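You operate a simulated robot arm through the tools that you are given. There is no shell and no other tool.

You run a simulated robot arm. Do the job below in one go: nothing can be reset, and whatever is moved stays where it is left.

## Task
Lock the wooden turntable, fit the orange sherd dry and clip both its seams.
Fine: the sherd waits in the sand box; use no glue.

Only the result counts: the job must be done as asked and must still hold three seconds after the hand-in. Knocking over, shifting, dropping, spilling or breaking anything else fails it.

## Robot
A 6-joint arm with a two-finger parallel gripper, fixed in place. Base frame: the origin is on the floor under the middle of its stand, x ahead of it, y to its left, z up; the work surface is at about z = 743. Readings come in mm, degrees, newtons and seconds.
It reaches about 1347 mm from its shoulder. Its first joint turns from -166.0 to 166.0 degrees. Payload 3.91 kg.
The tool frame sits at the grasp point between the pads (the TCP): z along the fingers, y along the line on which they close. The tips reach 30 mm beyond it. Largest opening 110 mm; finger width 20, thickness 10; the body of the gripper, 48 by 112 mm, starts 55 mm behind the TCP.
Orientation is that of the tool frame in the base frame, as a unit quaternion [x, y, z, w]. With the fingers straight down and closing along the base's y, the tool's x points along the base's -x, its y along +y and its z along -z.

## Interface
- The arm moves only by the tool arm_command. Its argument "rows" is text: rows parted by semicolons, each of 6 numbers parted by spaces: the shift along the tool's x, y, z in mm, then the turn, a rotation vector about the tool's x, y, z in degrees. In form: x y z rx ry rz; .... A call has 1 to 20 rows; each row shifts and turns the commanded pose from where the row before left it, along the tool's axes as they then stand. "hand" is the closure, from 0 (fully open) to 1 (shut), set as the call begins (left out, the last holds). A row lasts 0.2 s, in which the tool goes at most 50 mm and 8.6 degrees; a call with a longer step from one row to the next is refused whole, and so is a gripper value outside its range. A pose out of reach is approached as far as the arm can. The call stops where the force on the tool passes 40 N (or 10 N more than at its start, if that is more) or the arm is blocked; 0.2 s more then pass. The fingers move at their own pace (about 108 mm/s each) and stop on an object; they squeeze with about 24 N. The grip force told is the motor's: it shows also when the fingers shut on nothing. Time passes only in rows, and 0.2 s behind the last, so rows that do not move let the fingers close. It gives the time, the measured TCP pose, the force on the tool (base axes), the opening and the grip force at its end, in the units of the frame above (readings bear some noise), with the torque about the TCP (base axes, N m) and any sound that the robot's microphone picked up.
- Cameras (640 x 400 px; columns grow to the right, rows downward): "scene" is fixed at [50.1, 498.9, 1416.4]; the picture's right is [-0.01, -1.00, 0.00], its down [-0.58, 0.01, -0.82] and it looks along [0.82, -0.01, -0.58] (base axes); focal length 324 px, centre (320, 200). "wrist" rides on the gripper at [73, 17, -103] in the tool frame; the picture's right is [-0.23, 0.97, 0.00], its down [-0.76, -0.18, -0.62] and it looks along [-0.61, -0.14, 0.78] (tool axes); focal length 222 px, centre (320, 200). There is no depth. A picture from a camera that has moved, and an enlarged one, comes with that camera's place and axes in the base frame and with its lens.
- snapshot(camera): a new picture of that camera. It takes no simulated time.
- enlarge(camera, box): a new picture of the part [left, top, right, bottom] of that camera's present view, enlarged. It takes no simulated time.
- hand_in(): hands the job in; it is judged then, once.

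Nothing tells you positions but the pictures and the camera data. Unless the task says otherwise, let go and move clear before handing in.

The tools are called as a command line: name --argument value ..., lists and objects as JSON in quotes. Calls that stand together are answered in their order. arm_command: Moves the arm, as the interface text tells. Its arguments: {"type":"object","properties":{"rows":{"type":"string"},"hand":{"type":"number"}},"required":["rows"]} The other tools are called the same way: snapshot (camera) takes a picture; enlarge (camera, box) takes an enlarged picture of a part of a camera's view; hand_in () hands the job in.

At the start:

```text
time: 0.0
tool_pos: [419.0, 361.6, 1226.9]
tcp_rot: [0.001, 1.0, 0.0, 0.0]
contact_force: [-0.9, 0.6, -0.4]
wrist_torque: [-0.01, 0.01, 0.01]
gripper_width: 109.9
grip_force: 0.1
```

scene: 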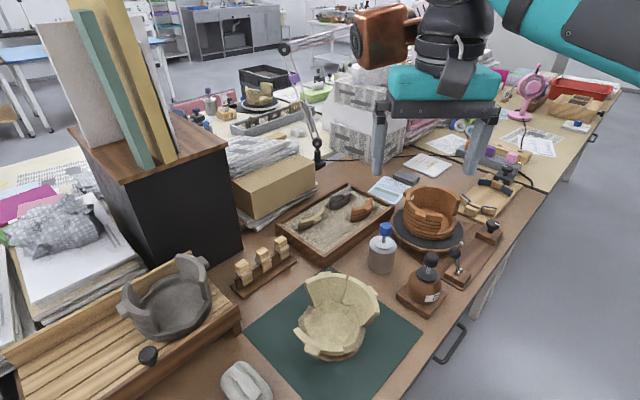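
wrist: 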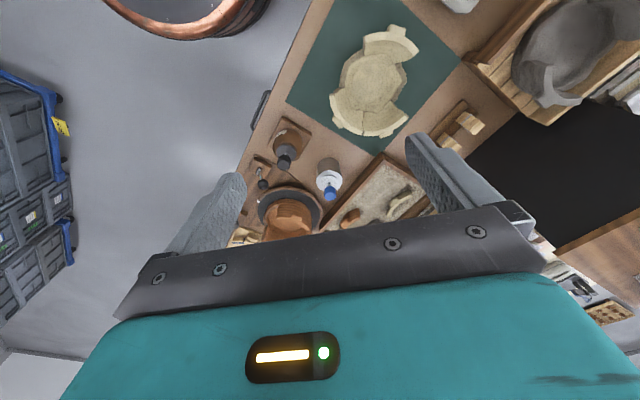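

I see a bench with three broken pots, a sand box with sherds, a rack of wooden clips, and an orange pot on a dark turntable. I will enlarge the scene around these before moving.

enlarge --camera "scene" --box '[380, 150, 540, 250]'

enlarge --camera "scene" --box '[270, 170, 400, 270]'

enlarge --camera "scene" --box '[220, 220, 320, 300]'

enlarge --camera "scene" --box '[380, 200, 520, 320]'

enlarge --camera "wrist" --box '[220, 100, 420, 250]'

```text
4.00 times, centred on (460, 200) of scene
camera zoom: at [50.1, 498.9, 1416.4], right [-0.01, -1.0, 0.0], down [-0.58, 0.01, -0.82], along [0.82, -0.01, -0.58], focal length 1296 px, centre (-240, 200)
```

zoom: 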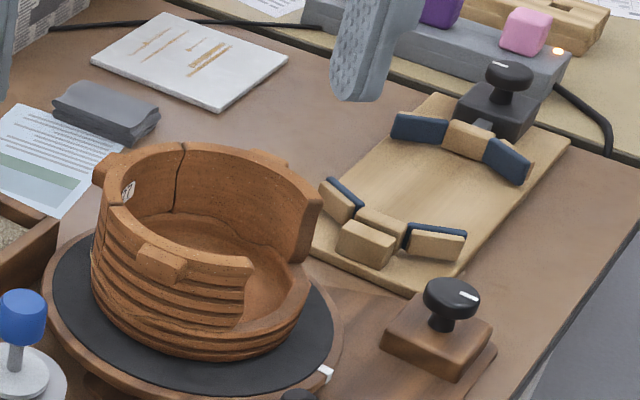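

```text
4.00 times, centred on (335, 220) of scene
camera zoom: at [50.1, 498.9, 1416.4], right [-0.01, -1.0, 0.0], down [-0.58, 0.01, -0.82], along [0.82, -0.01, -0.58], focal length 1296 px, centre (260, 120)
```

zoom: 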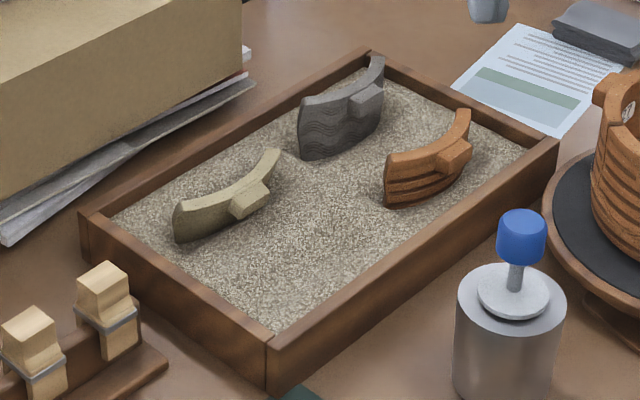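

```text
5.00 times, centred on (270, 260) of scene
camera zoom: at [50.1, 498.9, 1416.4], right [-0.01, -1.0, 0.0], down [-0.58, 0.01, -0.82], along [0.82, -0.01, -0.58], focal length 1620 px, centre (570, -100)
```

zoom: 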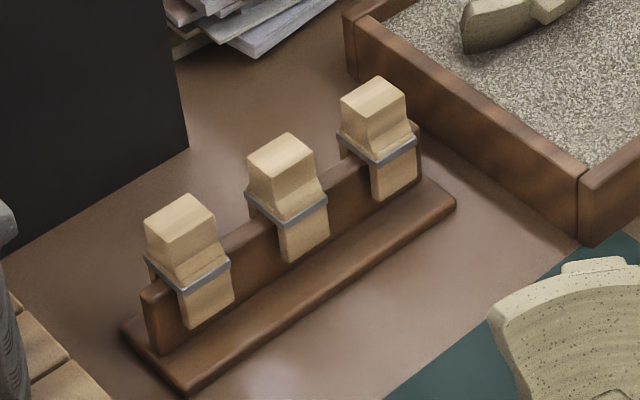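

```text
3.33 times, centred on (450, 260) of scene
camera zoom: at [50.1, 498.9, 1416.4], right [-0.01, -1.0, 0.0], down [-0.58, 0.01, -0.82], along [0.82, -0.01, -0.58], focal length 1080 px, centre (-113, 0)
```

zoom: 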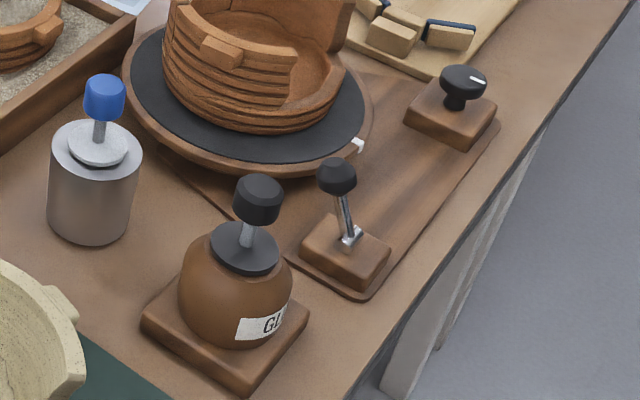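

```text
2.67 times, centred on (320, 175) of wrist
camera zoom: at [347.2, 377.7, 1330.3], right [0.23, 0.97, 0.0], down [0.76, -0.18, 0.62], along [0.61, -0.14, -0.78], focal length 592 px, centre (320, 267)
```

zoom: 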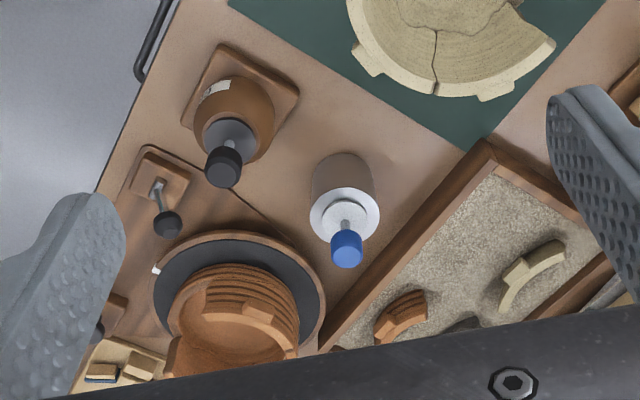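

The orange pot sits on a dark turntable near (763, 180). Its base carries a lever near (640, 135) and a knob near (800, -30). The orange sherd is near (893, 350) in the sand box and the clip rack is near (666, 642). I'll move the wrist camera closer to the turntable to see how it locks.

arm_command --rows "-22.6 -24 25.9 0 0 0;-22.6 -24 25.9 0 0 0;-22.6 -24 25.9 0 0 0;-22.6 -24 25.9 0 0 0;-22.6 -24 25.9 0 0 0;-22.6 -24 25.9 0 0 0;-22.6 -24 25.9 0 0 0;-22.6 -24 25.9 0 0 0" --hand 0

snapshot --camera "wrist"

snapshot --camera "scene"

```text
time: 1.8
tool_pos: [600.1, 169.1, 1018.1]
tcp_rot: [0.0, 1.0, 0.001, 0.001]
contact_force: [0.2, -0.2, 0.5]
wrist_torque: [0.0, -0.04, 0.02]
gripper_width: 110.0
grip_force: 0.0
```

```text
taken
camera wrist: at [526.8, 185.9, 1122.4], right [0.23, 0.97, 0.0], down [0.76, -0.18, 0.62], along [0.61, -0.14, -0.78], focal length 222 px, centre (320, 200)
```

wrist: 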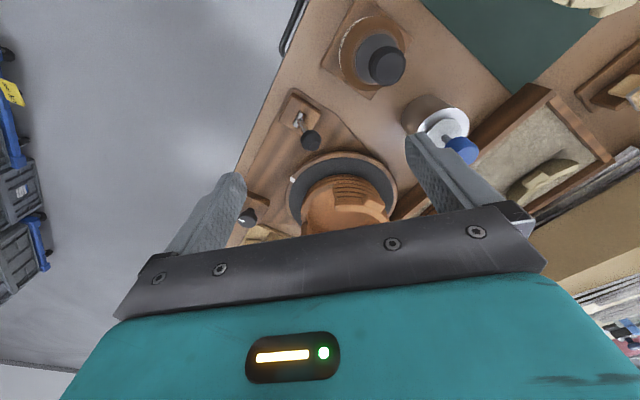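

```text
taken
```

scene: 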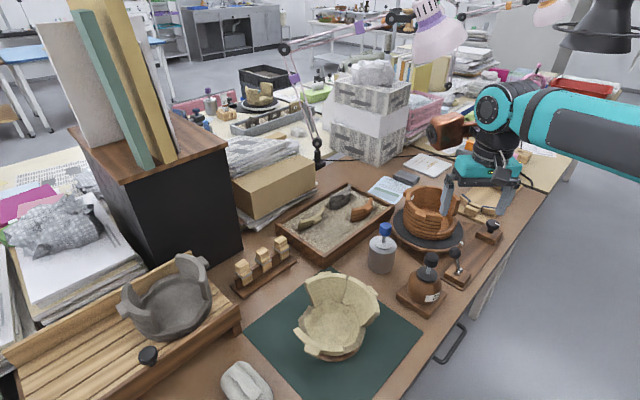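

The view is upside down, with image up pointing toward the robot base, but it shows the turntable, lever and glue bottle. I'll enlarge those parts.

enlarge --camera "wrist" --box '[230, 80, 410, 245]'

enlarge --camera "wrist" --box '[260, 80, 340, 150]'

enlarge --camera "scene" --box '[430, 210, 510, 290]'

```text
2.42 times, centred on (320, 162) of wrist
camera zoom: at [526.8, 185.9, 1122.4], right [0.23, 0.97, 0.0], down [0.76, -0.18, 0.62], along [0.61, -0.14, -0.78], focal length 538 px, centre (320, 291)
```

zoom: 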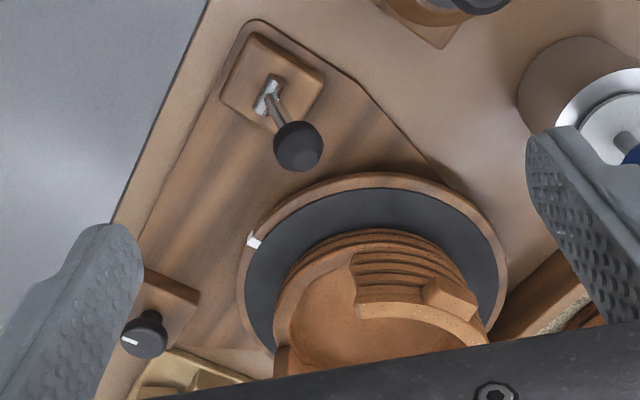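

```text
5.71 times, centred on (300, 115) of wrist
camera zoom: at [526.8, 185.9, 1122.4], right [0.23, 0.97, 0.0], down [0.76, -0.18, 0.62], along [0.61, -0.14, -0.78], focal length 1269 px, centre (434, 686)
```

zoom: 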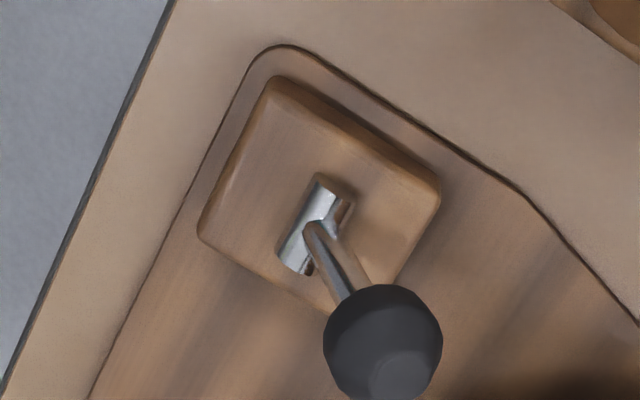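

```text
5.00 times, centred on (470, 250) of scene
camera zoom: at [50.1, 498.9, 1416.4], right [-0.01, -1.0, 0.0], down [-0.58, 0.01, -0.82], along [0.82, -0.01, -0.58], focal length 1620 px, centre (-430, -50)
```

zoom: 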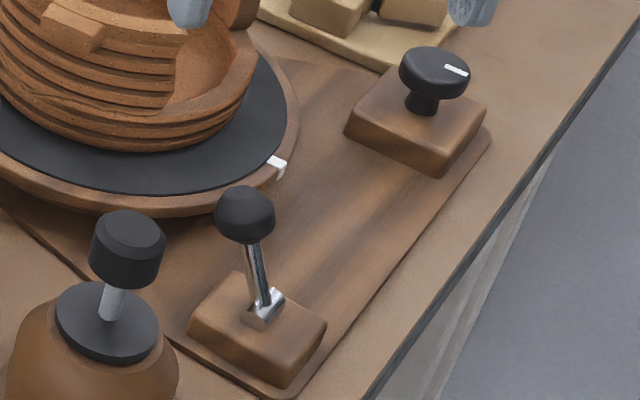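

The lever turns on a horizontal steel pivot, and a dial with a white mark sits at the other corner. I'll swing the wrist camera to the -y side to see the pot's gap, the lever and the knob from there.

arm_command --rows "-32.75 -19.75 0 0 0 0;-32.75 -19.75 0 0 0 0;-32.75 -19.75 0 0 0 0;-32.75 -19.75 0 0 0 0;0 0 0 0 0 -8.2;0 0 0 0 0 -8.2;0 0 0 0 0 -8.2;0 0 0 0 0 -8.2;0 0 0 0 0 -8.2;0 0 0 0 0 -8.2;0 0 0 0 0 -8.2;0 0 0 0 0 -8.2;0 0 0 0 0 -8.2;0 0 0 0 0 -8.2;0 0 0 0 0 -8"

snapshot --camera "wrist"

snapshot --camera "scene"

```text
time: 5.0
tool_pos: [731.4, 88.6, 1019.1]
tcp_rot: [0.707, -0.707, 0.0, -0.001]
contact_force: [-0.3, 0.2, 0.1]
wrist_torque: [-0.02, 0.05, -0.02]
gripper_width: 109.7
grip_force: 0.2
```

```text
taken
camera wrist: at [714.8, 16.7, 1122.6], right [-0.97, 0.23, 0.0], down [0.18, 0.76, 0.62], along [0.14, 0.61, -0.78], focal length 222 px, centre (320, 200)
```

wrist: 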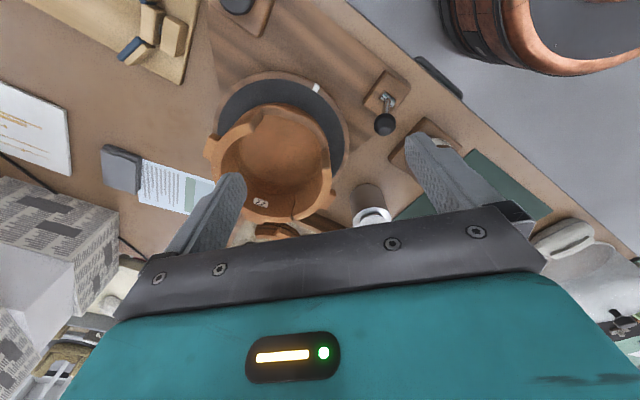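

```text
taken
```

scene: 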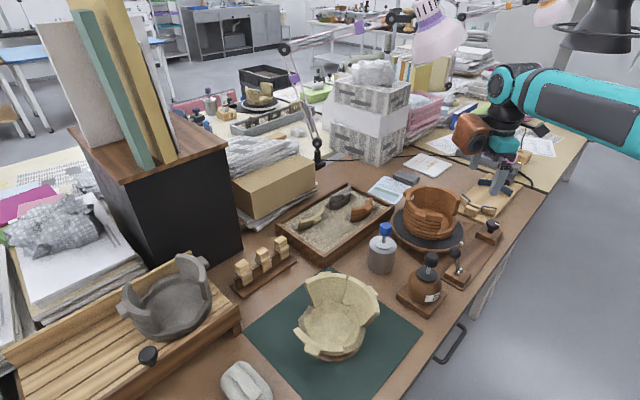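

enlarge --camera "wrist" --box '[190, 60, 350, 240]'

enlarge --camera "wrist" --box '[190, 0, 430, 150]'

enlarge --camera "scene" --box '[380, 170, 480, 260]'

```text
2.22 times, centred on (270, 150) of wrist
camera zoom: at [714.8, 16.7, 1122.6], right [-0.97, 0.23, 0.0], down [0.18, 0.76, 0.62], along [0.14, 0.61, -0.78], focal length 494 px, centre (431, 311)
```

zoom: 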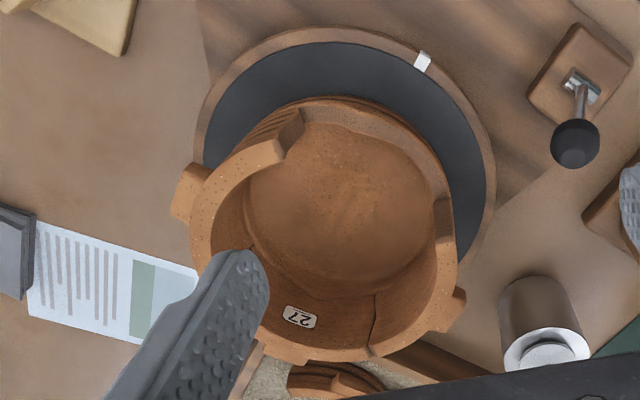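

```text
2.67 times, centred on (310, 75) of wrist
camera zoom: at [714.8, 16.7, 1122.6], right [-0.97, 0.23, 0.0], down [0.18, 0.76, 0.62], along [0.14, 0.61, -0.78], focal length 592 px, centre (347, 533)
```

zoom: 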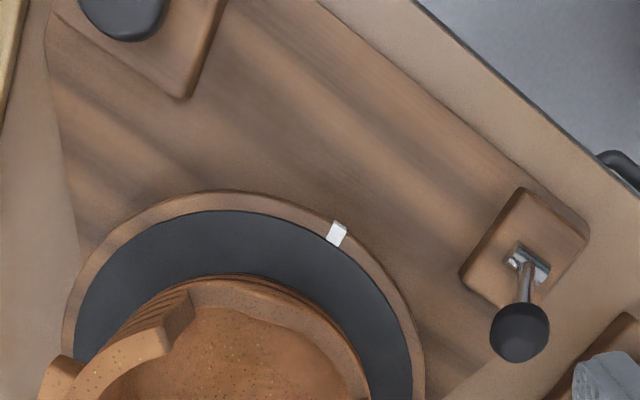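

```text
4.44 times, centred on (430, 215) of scene
camera zoom: at [50.1, 498.9, 1416.4], right [-0.01, -1.0, 0.0], down [-0.58, 0.01, -0.82], along [0.82, -0.01, -0.58], focal length 1440 px, centre (-169, 133)
```

zoom: 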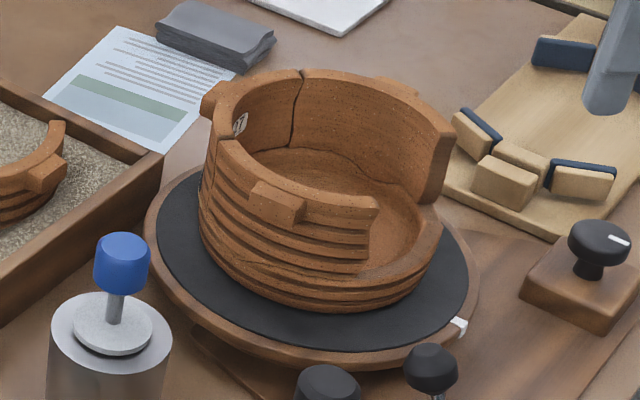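

The gap in the orange pot faces the white mark on the turntable, at azimuth about -131° from a centre near (800, 163), with the rim at about z 871. I'll enlarge the other fixtures in the scene to work out what each control does.

enlarge --camera "scene" --box '[100, 240, 250, 400]'

enlarge --camera "scene" --box '[440, 150, 540, 220]'

enlarge --camera "scene" --box '[290, 260, 390, 370]'

enlarge --camera "wrist" --box '[60, 0, 280, 140]'

```text
2.50 times, centred on (175, 320) of scene
camera zoom: at [50.1, 498.9, 1416.4], right [-0.01, -1.0, 0.0], down [-0.58, 0.01, -0.82], along [0.82, -0.01, -0.58], focal length 810 px, centre (682, -100)
```

zoom: 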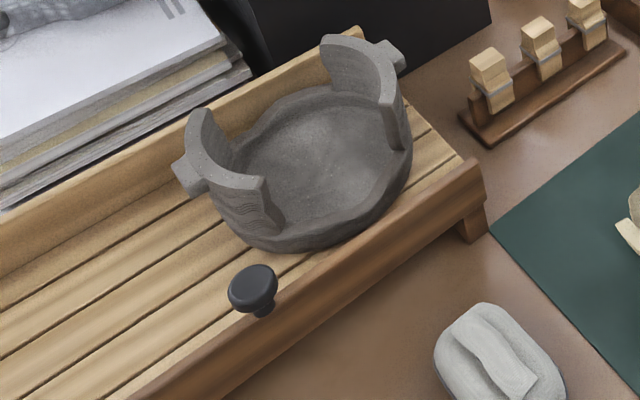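

```text
5.71 times, centred on (490, 185) of scene
camera zoom: at [50.1, 498.9, 1416.4], right [-0.01, -1.0, 0.0], down [-0.58, 0.01, -0.82], along [0.82, -0.01, -0.58], focal length 1851 px, centre (-651, 286)
```

zoom: 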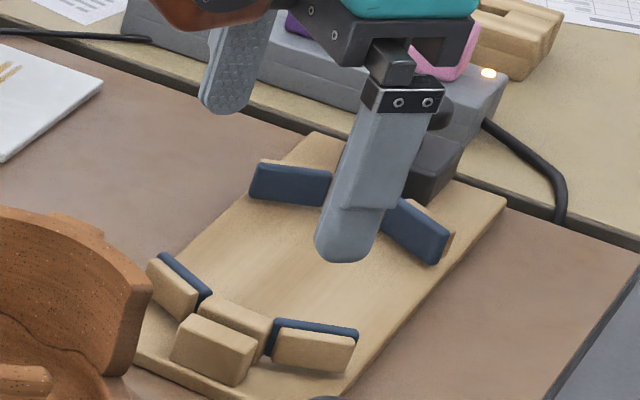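

```text
3.64 times, centred on (340, 315) of scene
camera zoom: at [50.1, 498.9, 1416.4], right [-0.01, -1.0, 0.0], down [-0.58, 0.01, -0.82], along [0.82, -0.01, -0.58], focal length 1178 px, centre (247, -218)
```

zoom: 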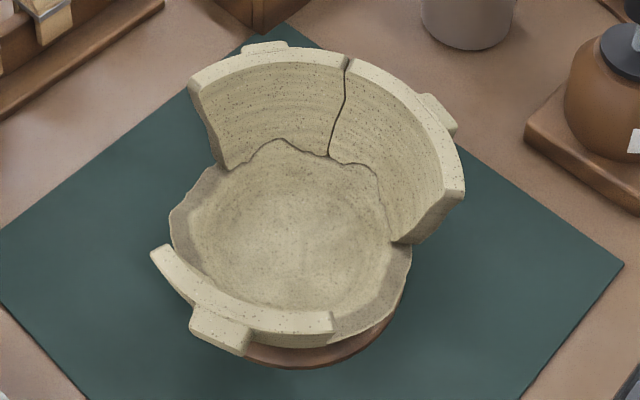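

```text
2.86 times, centred on (170, 70) of wrist
camera zoom: at [714.8, 16.7, 1122.6], right [-0.97, 0.23, 0.0], down [0.18, 0.76, 0.62], along [0.14, 0.61, -0.78], focal length 635 px, centre (749, 571)
```

zoom: 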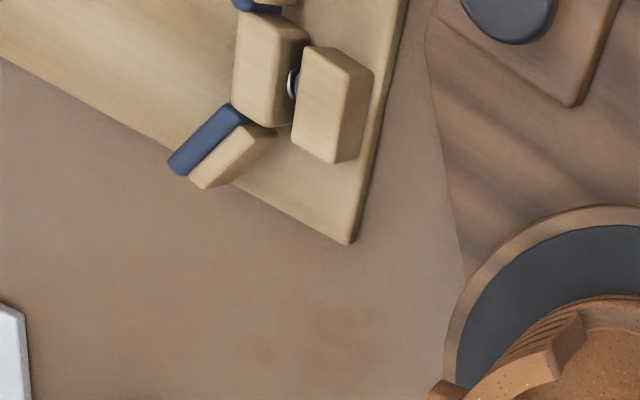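

The turntable's own controls are the lever (ball near (652, 144, 819), pivot near (636, 128, 767), tilted toward the turntable) and the dial. I'll shut the fingers and hover beside the lever ball on the turntable side before pushing it over.

arm_command --rows "-21.6 12.35 29.75 0 0 0;-21.6 12.35 29.75 0 0 0;-21.6 12.35 29.75 0 0 0;-21.6 12.35 29.75 0 0 0;0 0 0 0 0 0" --hand 1

snapshot --camera "wrist"

enlarge --camera "scene" --box '[380, 150, 540, 290]'

```text
time: 6.2
tool_pos: [682.3, 176.2, 896.6]
tcp_rot: [-0.706, 0.708, 0.0, 0.0]
contact_force: [-0.7, 0.1, -0.1]
wrist_torque: [-0.04, 0.0, -0.02]
gripper_width: 0.0
grip_force: 23.6
```

```text
taken
camera wrist: at [664.5, 104.0, 1001.4], right [-0.97, 0.23, 0.0], down [0.18, 0.76, 0.62], along [0.14, 0.61, -0.78], focal length 222 px, centre (320, 200)
```

wrist: 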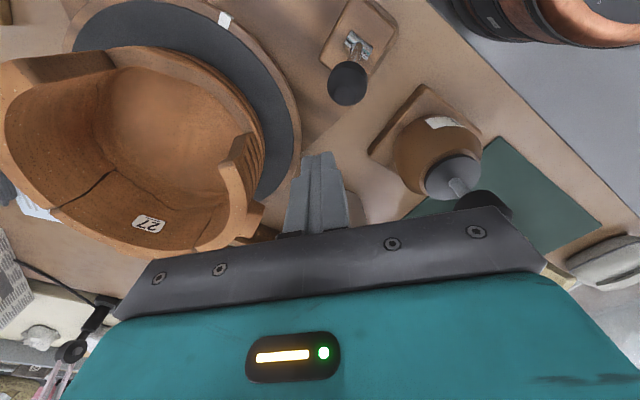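

```text
2.86 times, centred on (460, 220) of scene
camera zoom: at [50.1, 498.9, 1416.4], right [-0.01, -1.0, 0.0], down [-0.58, 0.01, -0.82], along [0.82, -0.01, -0.58], focal length 926 px, centre (-80, 143)
```

zoom: 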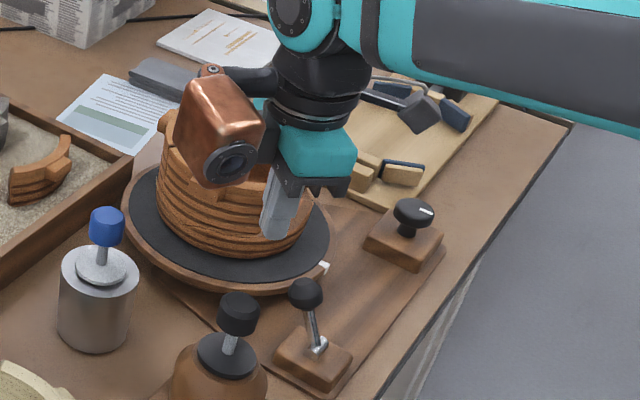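

The lever ball is confirmed at about (652, 143, 819) and there is clear space for the fingertips beside it. I'll lower the tips to about z 803 and push the ball away from the turntable.

arm_command --rows "0 0 21 0 0 0;0 0 21 0 0 0;0 0 21 0 0 0;7.3 6.9 0 0 0 0;5.8 5.5 0 0 0 0;5.8 5.5 0 0 0 0;4.4 4.1 0 0 0 0"

snapshot --camera "wrist"

enlarge --camera "scene" --box '[380, 180, 520, 290]'

```text
time: 7.8
tool_pos: [659.5, 152.8, 836.4]
tcp_rot: [-0.706, 0.708, 0.001, 0.0]
contact_force: [-0.3, 0.1, -0.7]
wrist_torque: [0.04, 0.01, -0.02]
gripper_width: 0.2
grip_force: 24.0
```

```text
taken
camera wrist: at [643.1, 80.5, 940.4], right [-0.97, 0.23, 0.0], down [0.18, 0.76, 0.62], along [0.14, 0.61, -0.78], focal length 222 px, centre (320, 200)
```

wrist: 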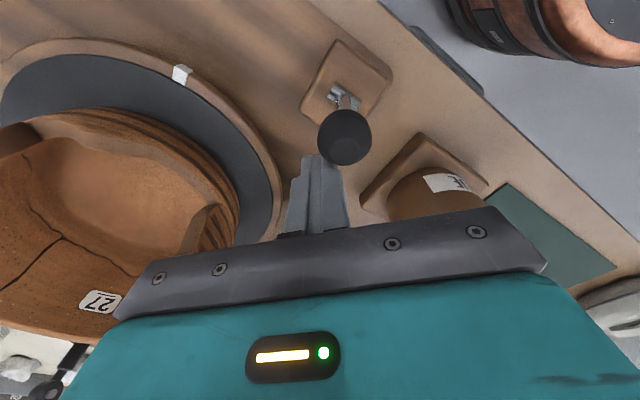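

```text
3.64 times, centred on (450, 235) of scene
camera zoom: at [50.1, 498.9, 1416.4], right [-0.01, -1.0, 0.0], down [-0.58, 0.01, -0.82], along [0.82, -0.01, -0.58], focal length 1178 px, centre (-153, 73)
```

zoom: 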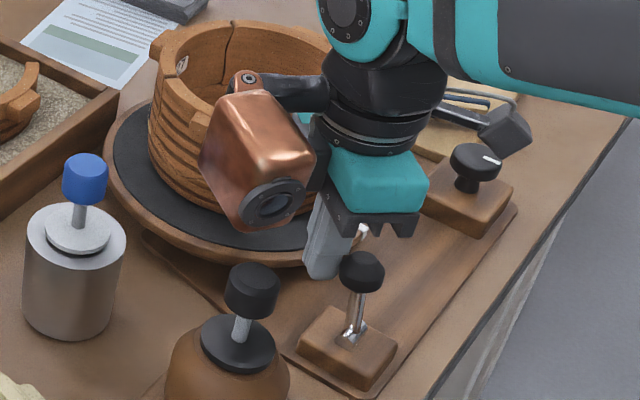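

The ball has already moved to near vertical, at about (640, 133), with almost no force. I'll keep pushing in the same direction toward its other stop.

arm_command --rows "4.4 4.1 0 0 0 0;4.4 4.1 0 0 0 0;4.4 4.1 0 0 0 0;4.4 4.1 0 0 0 0"

snapshot --camera "wrist"

enlarge --camera "scene" --box '[380, 180, 520, 290]'

```text
time: 8.8
tool_pos: [644.0, 136.1, 836.8]
tcp_rot: [-0.706, 0.708, 0.001, 0.001]
contact_force: [-0.1, 0.5, 0.0]
wrist_torque: [-0.01, -0.01, 0.01]
gripper_width: 0.0
grip_force: 23.8
```

```text
taken
camera wrist: at [627.0, 63.2, 940.6], right [-0.97, 0.23, 0.0], down [0.18, 0.76, 0.62], along [0.14, 0.61, -0.78], focal length 222 px, centre (320, 200)
```

wrist: 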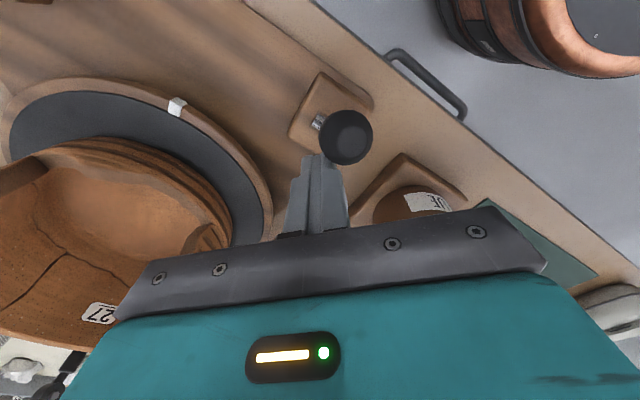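

```text
3.64 times, centred on (450, 235) of scene
camera zoom: at [50.1, 498.9, 1416.4], right [-0.01, -1.0, 0.0], down [-0.58, 0.01, -0.82], along [0.82, -0.01, -0.58], focal length 1178 px, centre (-153, 73)
```

zoom: 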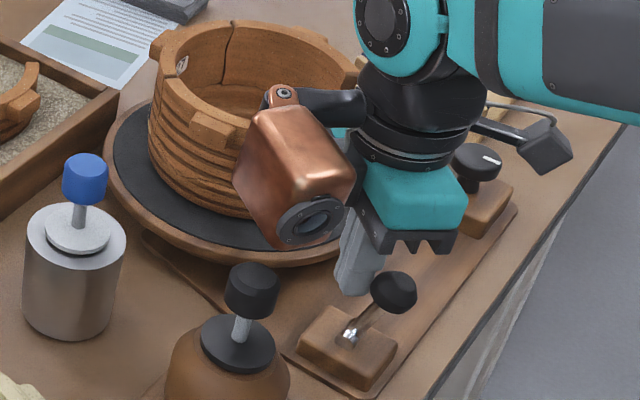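

The lever has passed vertical and leans toward the table edge, with no resistance yet. I'll push on in smaller steps until it reaches its stop.

arm_command --rows "2.9 2.8 0 0 0 0;2.9 2.8 0 0 0 0;2.9 2.8 0 0 0 0;2.9 2.8 0 0 0 0"

snapshot --camera "wrist"

enlarge --camera "scene" --box '[430, 210, 510, 290]'

```text
time: 9.7
tool_pos: [636.8, 130.3, 836.8]
tcp_rot: [-0.707, 0.707, -0.002, 0.004]
contact_force: [22.2, 25.3, -8.3]
wrist_torque: [0.53, -0.49, 0.0]
gripper_width: 0.1
grip_force: 23.9
stopped in row 4: the force on the tool passed its limit at 46 N (the readings are from after the stop); the commanded pose is now the measured one
```

```text
taken
camera wrist: at [620.3, 56.3, 941.2], right [-0.97, 0.23, -0.01], down [0.17, 0.76, 0.63], along [0.15, 0.61, -0.78], focal length 222 px, centre (320, 200)
```

wrist: 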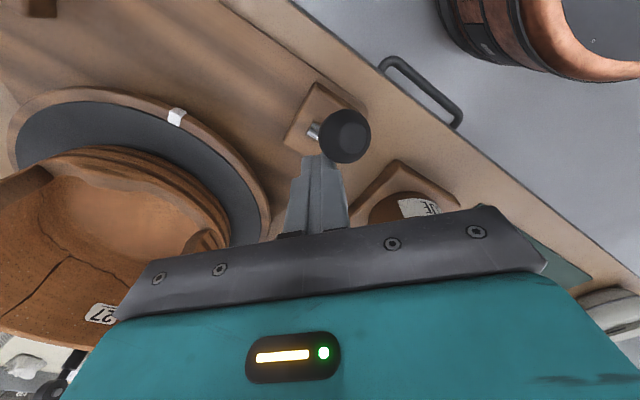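

```text
5.00 times, centred on (470, 250) of scene
camera zoom: at [50.1, 498.9, 1416.4], right [-0.01, -1.0, 0.0], down [-0.58, 0.01, -0.82], along [0.82, -0.01, -0.58], focal length 1620 px, centre (-430, -50)
```

zoom: 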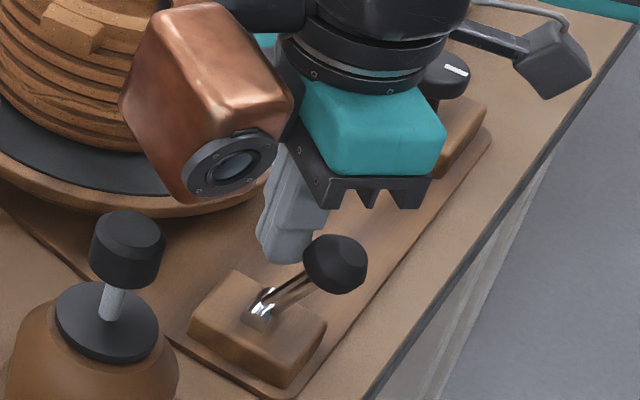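

The lever has reached its stop, leaning away from the turntable. I'll back off, rise, and check that it stays there.

arm_command --rows "-7.3 -6.9 0 0 0 0;-14.6 -13.8 0 0 0 0;0 0 -40 0 0 0;0 0 -40 0 0 0"

snapshot --camera "wrist"

enlarge --camera "scene" --box '[380, 180, 520, 290]'

```text
time: 10.7
tool_pos: [654.6, 148.2, 919.2]
tcp_rot: [-0.707, 0.707, -0.001, 0.004]
contact_force: [0.3, 0.3, 0.5]
wrist_torque: [-0.01, 0.0, 0.02]
gripper_width: 0.0
grip_force: 24.1
```

```text
taken
camera wrist: at [637.3, 76.1, 1023.3], right [-0.97, 0.23, -0.01], down [0.17, 0.76, 0.63], along [0.15, 0.61, -0.78], focal length 222 px, centre (320, 200)
```

wrist: 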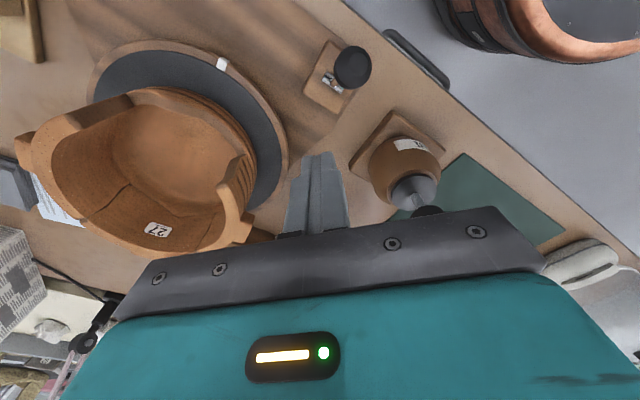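

```text
3.64 times, centred on (450, 235) of scene
camera zoom: at [50.1, 498.9, 1416.4], right [-0.01, -1.0, 0.0], down [-0.58, 0.01, -0.82], along [0.82, -0.01, -0.58], focal length 1178 px, centre (-153, 73)
```

zoom: 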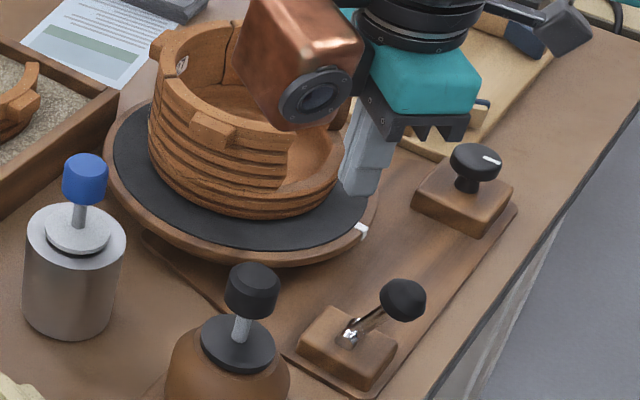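

The lever holds at its new stop. I'll check the lock by pressing the shut fingertips lightly on the turntable ring by the gap and dragging along the ring. First I line the hand up over the ring near (741, 95), with the closing line along the tangent.

arm_command --rows "17.7 -28.8 0 0 0 0;17.7 -28.8 0 0 0 0;17.7 -28.8 0 0 0 0;0 0 0 0 0 8.3;0 0 0 0 0 8.3;0 0 0 0 0 8.3;0 0 0 0 0 8.3;0 0 0 0 0 8.3"

snapshot --camera "wrist"

enlarge --camera "wrist" --box '[200, 60, 440, 230]'

enlarge --camera "scene" --box '[380, 150, 520, 270]'

```text
time: 12.5
tool_pos: [743.6, 96.7, 919.0]
tcp_rot: [-0.411, 0.912, 0.001, 0.003]
contact_force: [-0.2, 0.1, -0.3]
wrist_torque: [0.02, 0.03, 0.0]
gripper_width: 0.0
grip_force: 24.2
```

```text
taken
camera wrist: at [681.5, 52.9, 1022.5], right [-0.58, 0.82, 0.0], down [0.63, 0.45, 0.63], along [0.51, 0.36, -0.78], focal length 222 px, centre (320, 200)
```

wrist: 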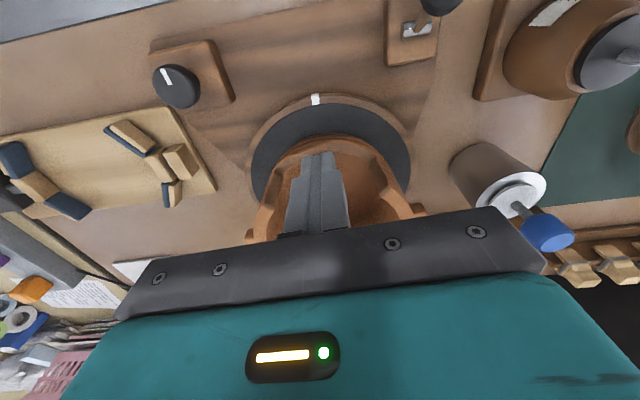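

```text
2.35 times, centred on (320, 145) of wrist
camera zoom: at [681.5, 52.9, 1022.5], right [-0.58, 0.82, 0.0], down [0.63, 0.45, 0.63], along [0.51, 0.36, -0.78], focal length 523 px, centre (320, 329)
```

zoom: 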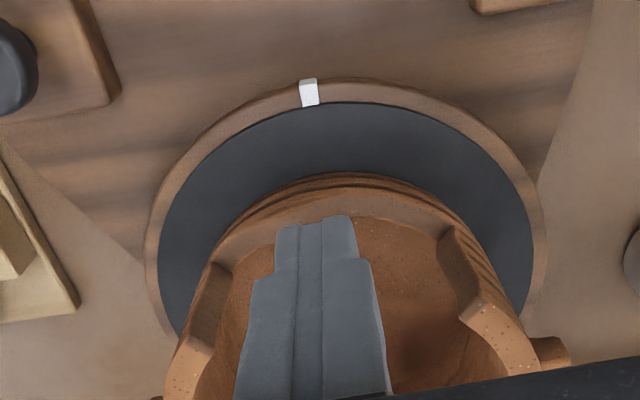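

```text
3.33 times, centred on (450, 210) of scene
camera zoom: at [50.1, 498.9, 1416.4], right [-0.01, -1.0, 0.0], down [-0.58, 0.01, -0.82], along [0.82, -0.01, -0.58], focal length 1080 px, centre (-113, 167)
```

zoom: 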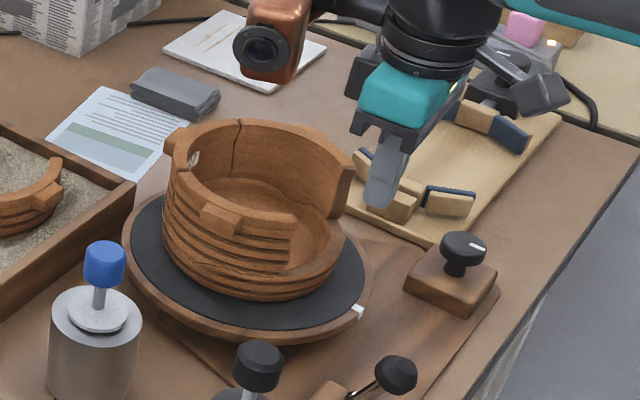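

The ring and gap are now seen head-on, and the white mark sits at the centre of the gap. I'll lower the shut fingertips onto the black ring outside the pot, slowly at the end.

arm_command --rows "4 0 0 0 0 0;0 0 35 0 0 0;0 0 35 0 0 0;0 0 25 0 0 0;0 0 5 0 0 0"

snapshot --camera "wrist"

enlarge --camera "scene" --box '[380, 150, 520, 270]'

```text
time: 13.7
tool_pos: [741.6, 93.2, 817.7]
tcp_rot: [-0.41, 0.912, -0.001, 0.004]
contact_force: [0.1, 0.3, 0.3]
wrist_torque: [0.01, 0.0, -0.01]
gripper_width: 0.0
grip_force: 23.9
```

```text
taken
camera wrist: at [680.2, 49.7, 921.2], right [-0.58, 0.82, 0.0], down [0.63, 0.45, 0.63], along [0.51, 0.36, -0.78], focal length 222 px, centre (320, 200)
```

wrist: 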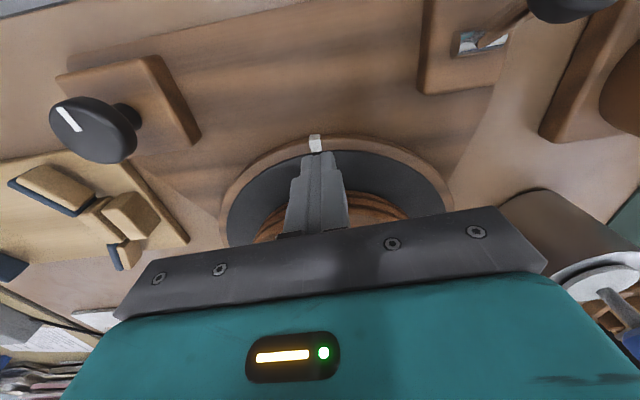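

```text
3.33 times, centred on (450, 210) of scene
camera zoom: at [50.1, 498.9, 1416.4], right [-0.01, -1.0, 0.0], down [-0.58, 0.01, -0.82], along [0.82, -0.01, -0.58], focal length 1080 px, centre (-113, 167)
```

zoom: 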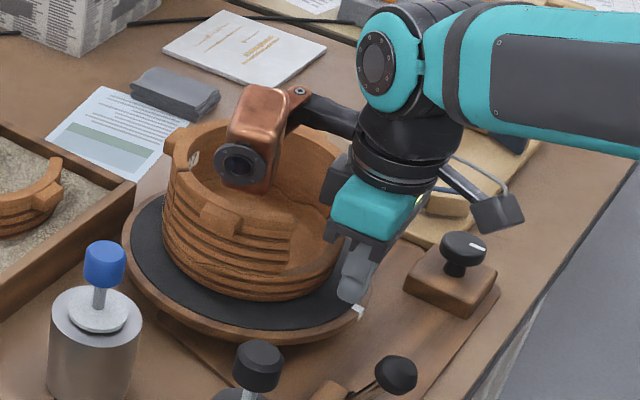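

The fingertips are at about z 788, just above the ring, and nothing touches yet. I'll feel downward in 1 mm steps.

arm_command --rows "0 0 2 0 0 0;0 0 2 0 0 0;0 0 1 0 0 0;0 0 1 0 0 0;0 0 1 0 0 0;0 0 1 0 0 0"

```text
time: 15.1
tool_pos: [741.5, 93.0, 809.5]
tcp_rot: [-0.411, 0.912, -0.001, 0.005]
contact_force: [0.0, 1.3, 5.8]
wrist_torque: [0.03, 0.05, 0.06]
gripper_width: 0.0
grip_force: 24.0
```

The tips touch the ring with about 6 N. I'll press slightly more and drag 8 mm along the tangent, watching the force and the white mark.

arm_command --rows "0 0 0.5 0 0 0;0 2 0 0 0 0;0 2 0 0 0 0;0 2 0 0 0 0;0 2 0 0 0 0"

snapshot --camera "wrist"

enlarge --camera "scene" --box '[380, 150, 520, 270]'

```text
time: 16.3
tool_pos: [733.8, 97.6, 810.9]
tcp_rot: [-0.411, 0.912, 0.001, 0.004]
contact_force: [5.4, -5.4, 15.2]
wrist_torque: [-0.22, -0.04, -0.09]
gripper_width: 0.0
grip_force: 24.2
```

```text
taken
camera wrist: at [673.6, 55.0, 914.3], right [-0.58, 0.82, 0.0], down [0.63, 0.45, 0.63], along [0.51, 0.36, -0.78], focal length 222 px, centre (320, 200)
```

wrist: 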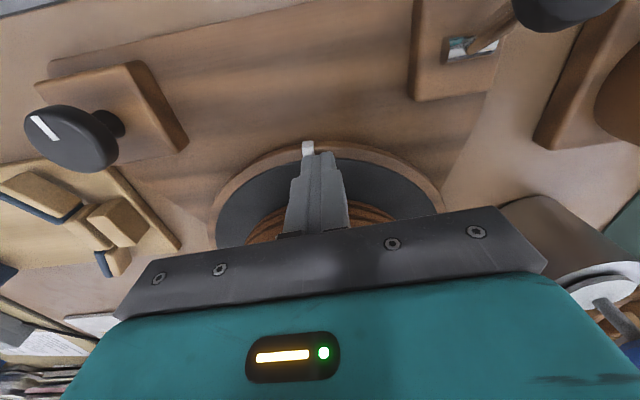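

```text
3.33 times, centred on (450, 210) of scene
camera zoom: at [50.1, 498.9, 1416.4], right [-0.01, -1.0, 0.0], down [-0.58, 0.01, -0.82], along [0.82, -0.01, -0.58], focal length 1080 px, centre (-113, 167)
```

zoom: 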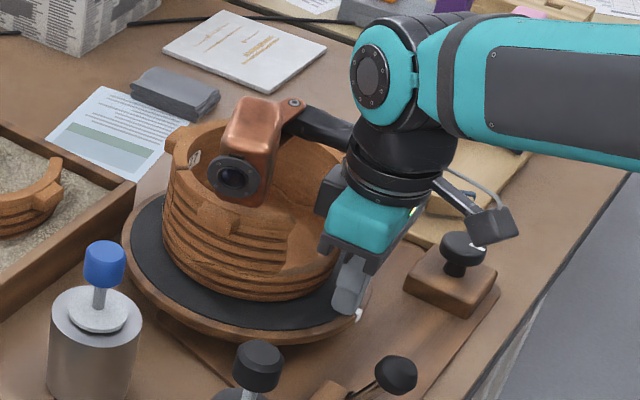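

The tips slid along the ring with about 7.6 N sideways and the white mark did not move. I'll drag back with a firmer press to make sure it is really locked.

arm_command --rows "0 0 1.2 0 0 0;0 -2 0 0 0 0;0 -2 0 0 0 0;0 -2 0 0 0 0;0 -2 0 0 0 0"

enlarge --camera "scene" --box '[380, 150, 520, 270]'

```text
time: 17.1
tool_pos: [735.8, 98.0, 811.2]
tcp_rot: [-0.411, 0.912, 0.001, 0.003]
contact_force: [-8.3, 1.1, 11.8]
wrist_torque: [-0.01, 0.34, 0.12]
gripper_width: 0.1
grip_force: 23.9
stopped in row 3: the force on the tool passed its limit at 42 N (the readings are from after the stop); the commanded pose is now the measured one
```

```text
3.33 times, centred on (450, 210) of scene
camera zoom: at [50.1, 498.9, 1416.4], right [-0.01, -1.0, 0.0], down [-0.58, 0.01, -0.82], along [0.82, -0.01, -0.58], focal length 1080 px, centre (-113, 167)
```

zoom: 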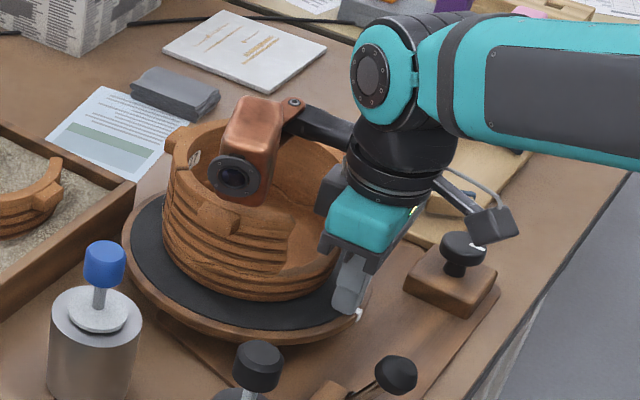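

Even at the 42 N force limit the turntable did not turn, so the lever locks it. Now I'll rise clear, open the fingers and look at the orange sherd in the sand box.

arm_command --rows "0 0 -30 0 0 0;0 0 -40 0 0 0;0 0 -40 0 0 0;0 0 -40 0 0 0;-42.5 9.9 0 0 0 0;-42.5 9.9 0 0 0 0;-42.5 9.9 0 0 0 0;-42.5 9.9 0 0 0 0;-42.5 9.9 0 0 0 0"

arm_command --rows "0 0 0 0 0 0;0 0 0 0 0 0;0 0 0 0 0 0" --hand 0

snapshot --camera "wrist"

enlarge --camera "wrist" --box '[230, 80, 430, 220]'

enlarge --camera "scene" --box '[380, 150, 520, 290]'

```text
time: 19.1
tool_pos: [840.4, 288.2, 960.0]
tcp_rot: [-0.411, 0.912, 0.001, 0.004]
contact_force: [0.5, 0.5, 0.9]
wrist_torque: [0.04, -0.07, 0.04]
gripper_width: 0.1
grip_force: 24.0
```

```text
time: 19.9
tool_pos: [839.8, 288.5, 959.4]
tcp_rot: [-0.411, 0.912, 0.001, 0.003]
contact_force: [0.2, -0.1, -0.9]
wrist_torque: [-0.04, 0.01, 0.01]
gripper_width: 109.8
grip_force: 0.1
```

```text
taken
camera wrist: at [778.3, 245.1, 1063.4], right [-0.58, 0.82, 0.0], down [0.63, 0.45, 0.63], along [0.51, 0.36, -0.78], focal length 222 px, centre (320, 200)
```

wrist: 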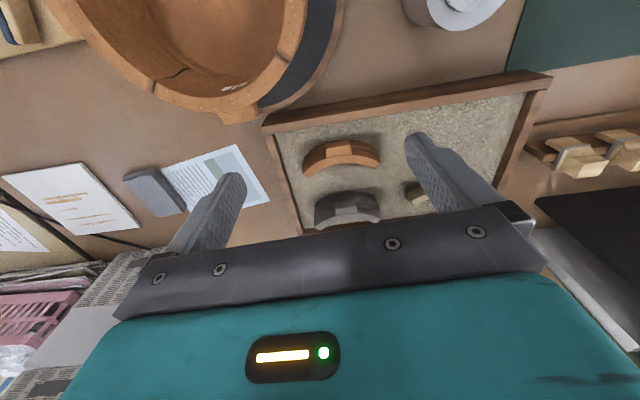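

```text
2.86 times, centred on (330, 150) of wrist
camera zoom: at [778.3, 245.1, 1063.4], right [-0.58, 0.82, 0.0], down [0.63, 0.45, 0.63], along [0.51, 0.36, -0.78], focal length 635 px, centre (291, 343)
```

zoom: 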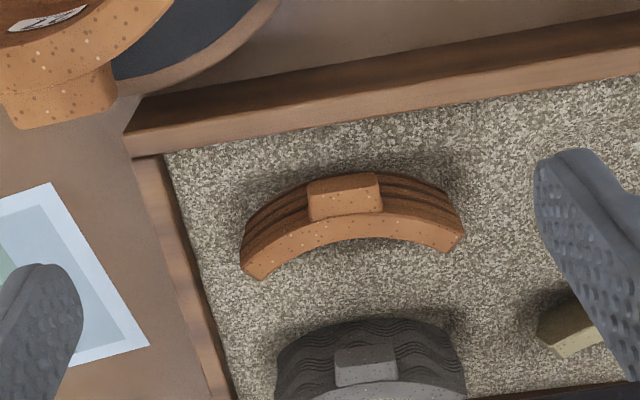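

```text
2.86 times, centred on (450, 220) of scene
camera zoom: at [50.1, 498.9, 1416.4], right [-0.01, -1.0, 0.0], down [-0.58, 0.01, -0.82], along [0.82, -0.01, -0.58], focal length 926 px, centre (-51, 143)
```

zoom: 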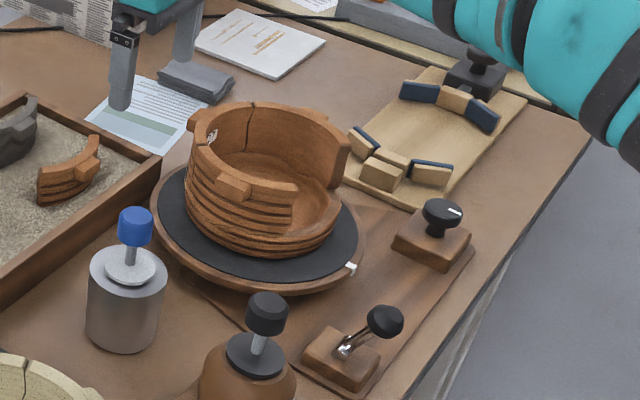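

The sherd stands upright in the sand with its rim up at about z 812. Its lug points outward at azimuth about -136°, and the chord is about 93 mm centred near (886, 355). Before picking it up I'll measure the pot's gap closely from the gap side.

arm_command --rows "40.5 -9.2 0 0 0 0;40.5 -9.2 0 0 0 0;40.5 -9.2 0 0 0 0;40.5 -9.2 0 0 0 0;40.5 -9.2 0 0 0 0;40.5 -9.2 0 0 0 0"

snapshot --camera "wrist"

enlarge --camera "wrist" --box '[230, 90, 420, 220]'

enlarge --camera "scene" --box '[390, 170, 480, 240]'

```text
time: 21.2
tool_pos: [720.3, 70.1, 958.0]
tcp_rot: [-0.412, 0.911, 0.001, 0.003]
contact_force: [0.4, -0.3, 0.5]
wrist_torque: [-0.04, 0.01, 0.01]
gripper_width: 109.9
grip_force: 0.0
```

```text
taken
camera wrist: at [659.5, 26.6, 1061.9], right [-0.58, 0.81, 0.0], down [0.63, 0.45, 0.63], along [0.51, 0.36, -0.78], focal length 222 px, centre (320, 200)
```

wrist: 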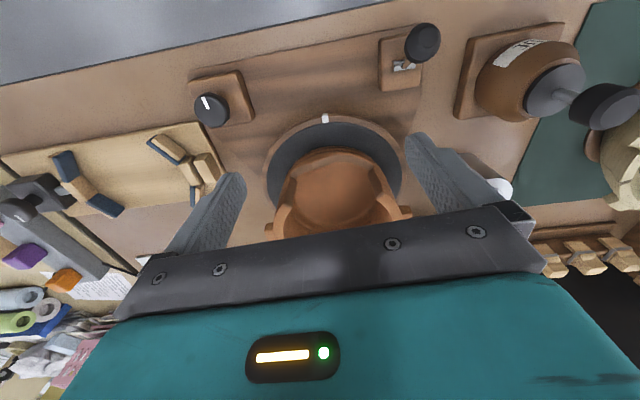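

```text
3.08 times, centred on (325, 155) of wrist
camera zoom: at [659.5, 26.6, 1061.9], right [-0.58, 0.81, 0.0], down [0.63, 0.45, 0.63], along [0.51, 0.36, -0.78], focal length 684 px, centre (305, 338)
```

zoom: 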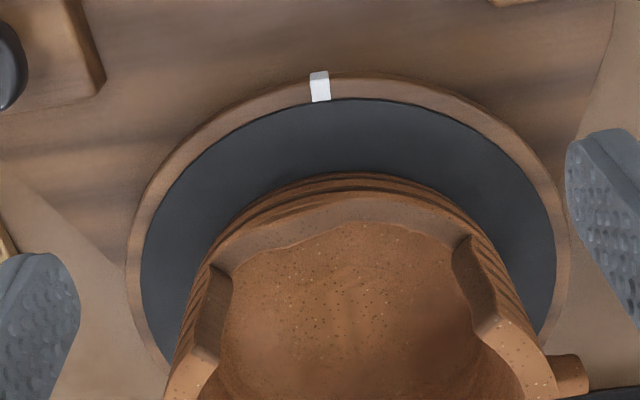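

```text
5.71 times, centred on (435, 205) of scene
camera zoom: at [50.1, 498.9, 1416.4], right [-0.01, -1.0, 0.0], down [-0.58, 0.01, -0.82], along [0.82, -0.01, -0.58], focal length 1851 px, centre (-337, 171)
```

zoom: 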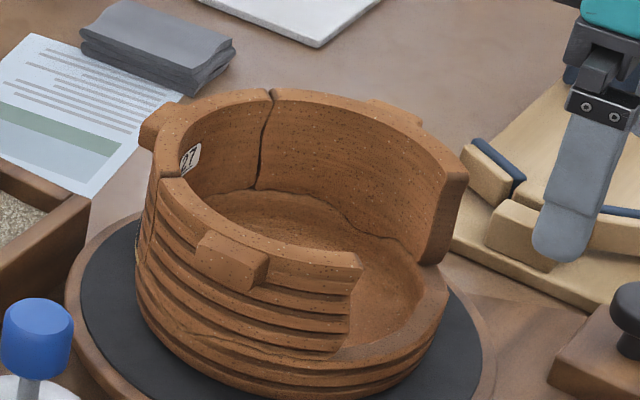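

The gap's rim ends are near (739, 162) and (810, 90) at z about 873, its floor is near z 828, and the pot axis is near (809, 160). Next I'll hover over the sherd's lug, aligned with it, and check before descending.

arm_command --rows "-41.16 9.51 6.5 0 0 0;-41.16 9.51 6.5 0 0 0;-41.16 9.51 6.5 0 0 0;-41.16 9.51 6.5 0 0 0;-41.16 9.51 6.5 0 0 0;-41.16 9.51 6.5 0 0 0;-41.16 9.51 6.5 0 0 0;0 0 0 0 0 4.65;0 0 0 0 0 0"

snapshot --camera "wrist"

enlarge --camera "wrist" --box '[220, 80, 420, 220]'

enlarge --camera "scene" --box '[300, 150, 420, 240]'

```text
time: 23.2
tool_pos: [860.4, 332.8, 917.3]
tcp_rot: [-0.373, 0.928, 0.001, 0.004]
contact_force: [1.2, 0.7, 0.0]
wrist_torque: [0.04, 0.0, 0.0]
gripper_width: 109.9
grip_force: 0.1
```

```text
taken
camera wrist: at [797.0, 294.2, 1020.6], right [-0.51, 0.86, 0.0], down [0.67, 0.4, 0.63], along [0.54, 0.32, -0.78], focal length 222 px, centre (320, 200)
```

wrist: 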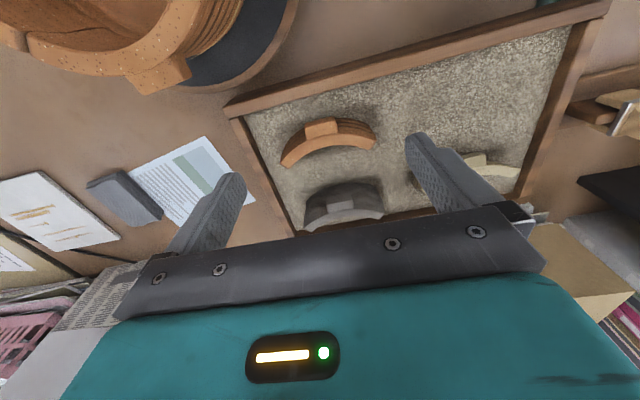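

```text
2.86 times, centred on (320, 150) of wrist
camera zoom: at [797.0, 294.2, 1020.6], right [-0.51, 0.86, 0.0], down [0.67, 0.4, 0.63], along [0.54, 0.32, -0.78], focal length 635 px, centre (320, 343)
```

zoom: 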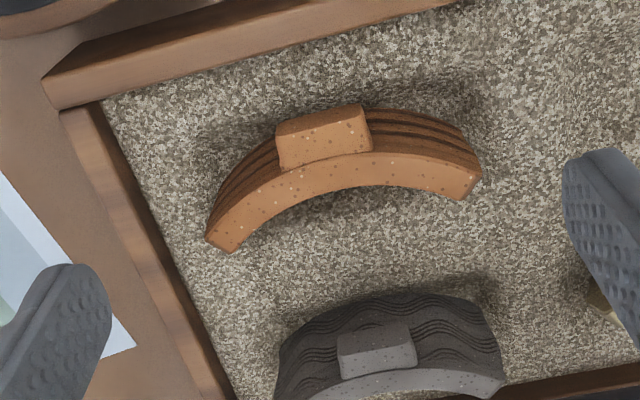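

```text
4.44 times, centred on (360, 195) of scene
camera zoom: at [50.1, 498.9, 1416.4], right [-0.01, -1.0, 0.0], down [-0.58, 0.01, -0.82], along [0.82, -0.01, -0.58], focal length 1440 px, centre (142, 222)
```

zoom: 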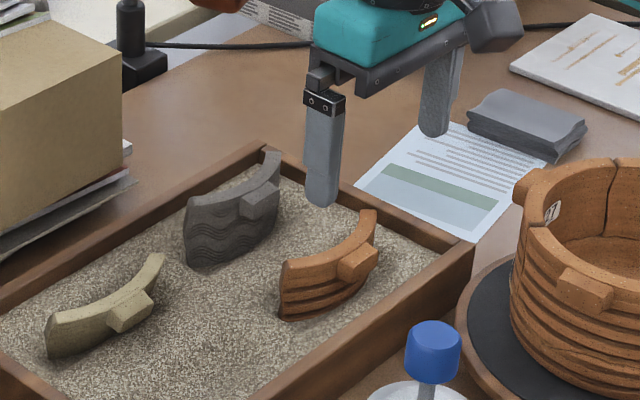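

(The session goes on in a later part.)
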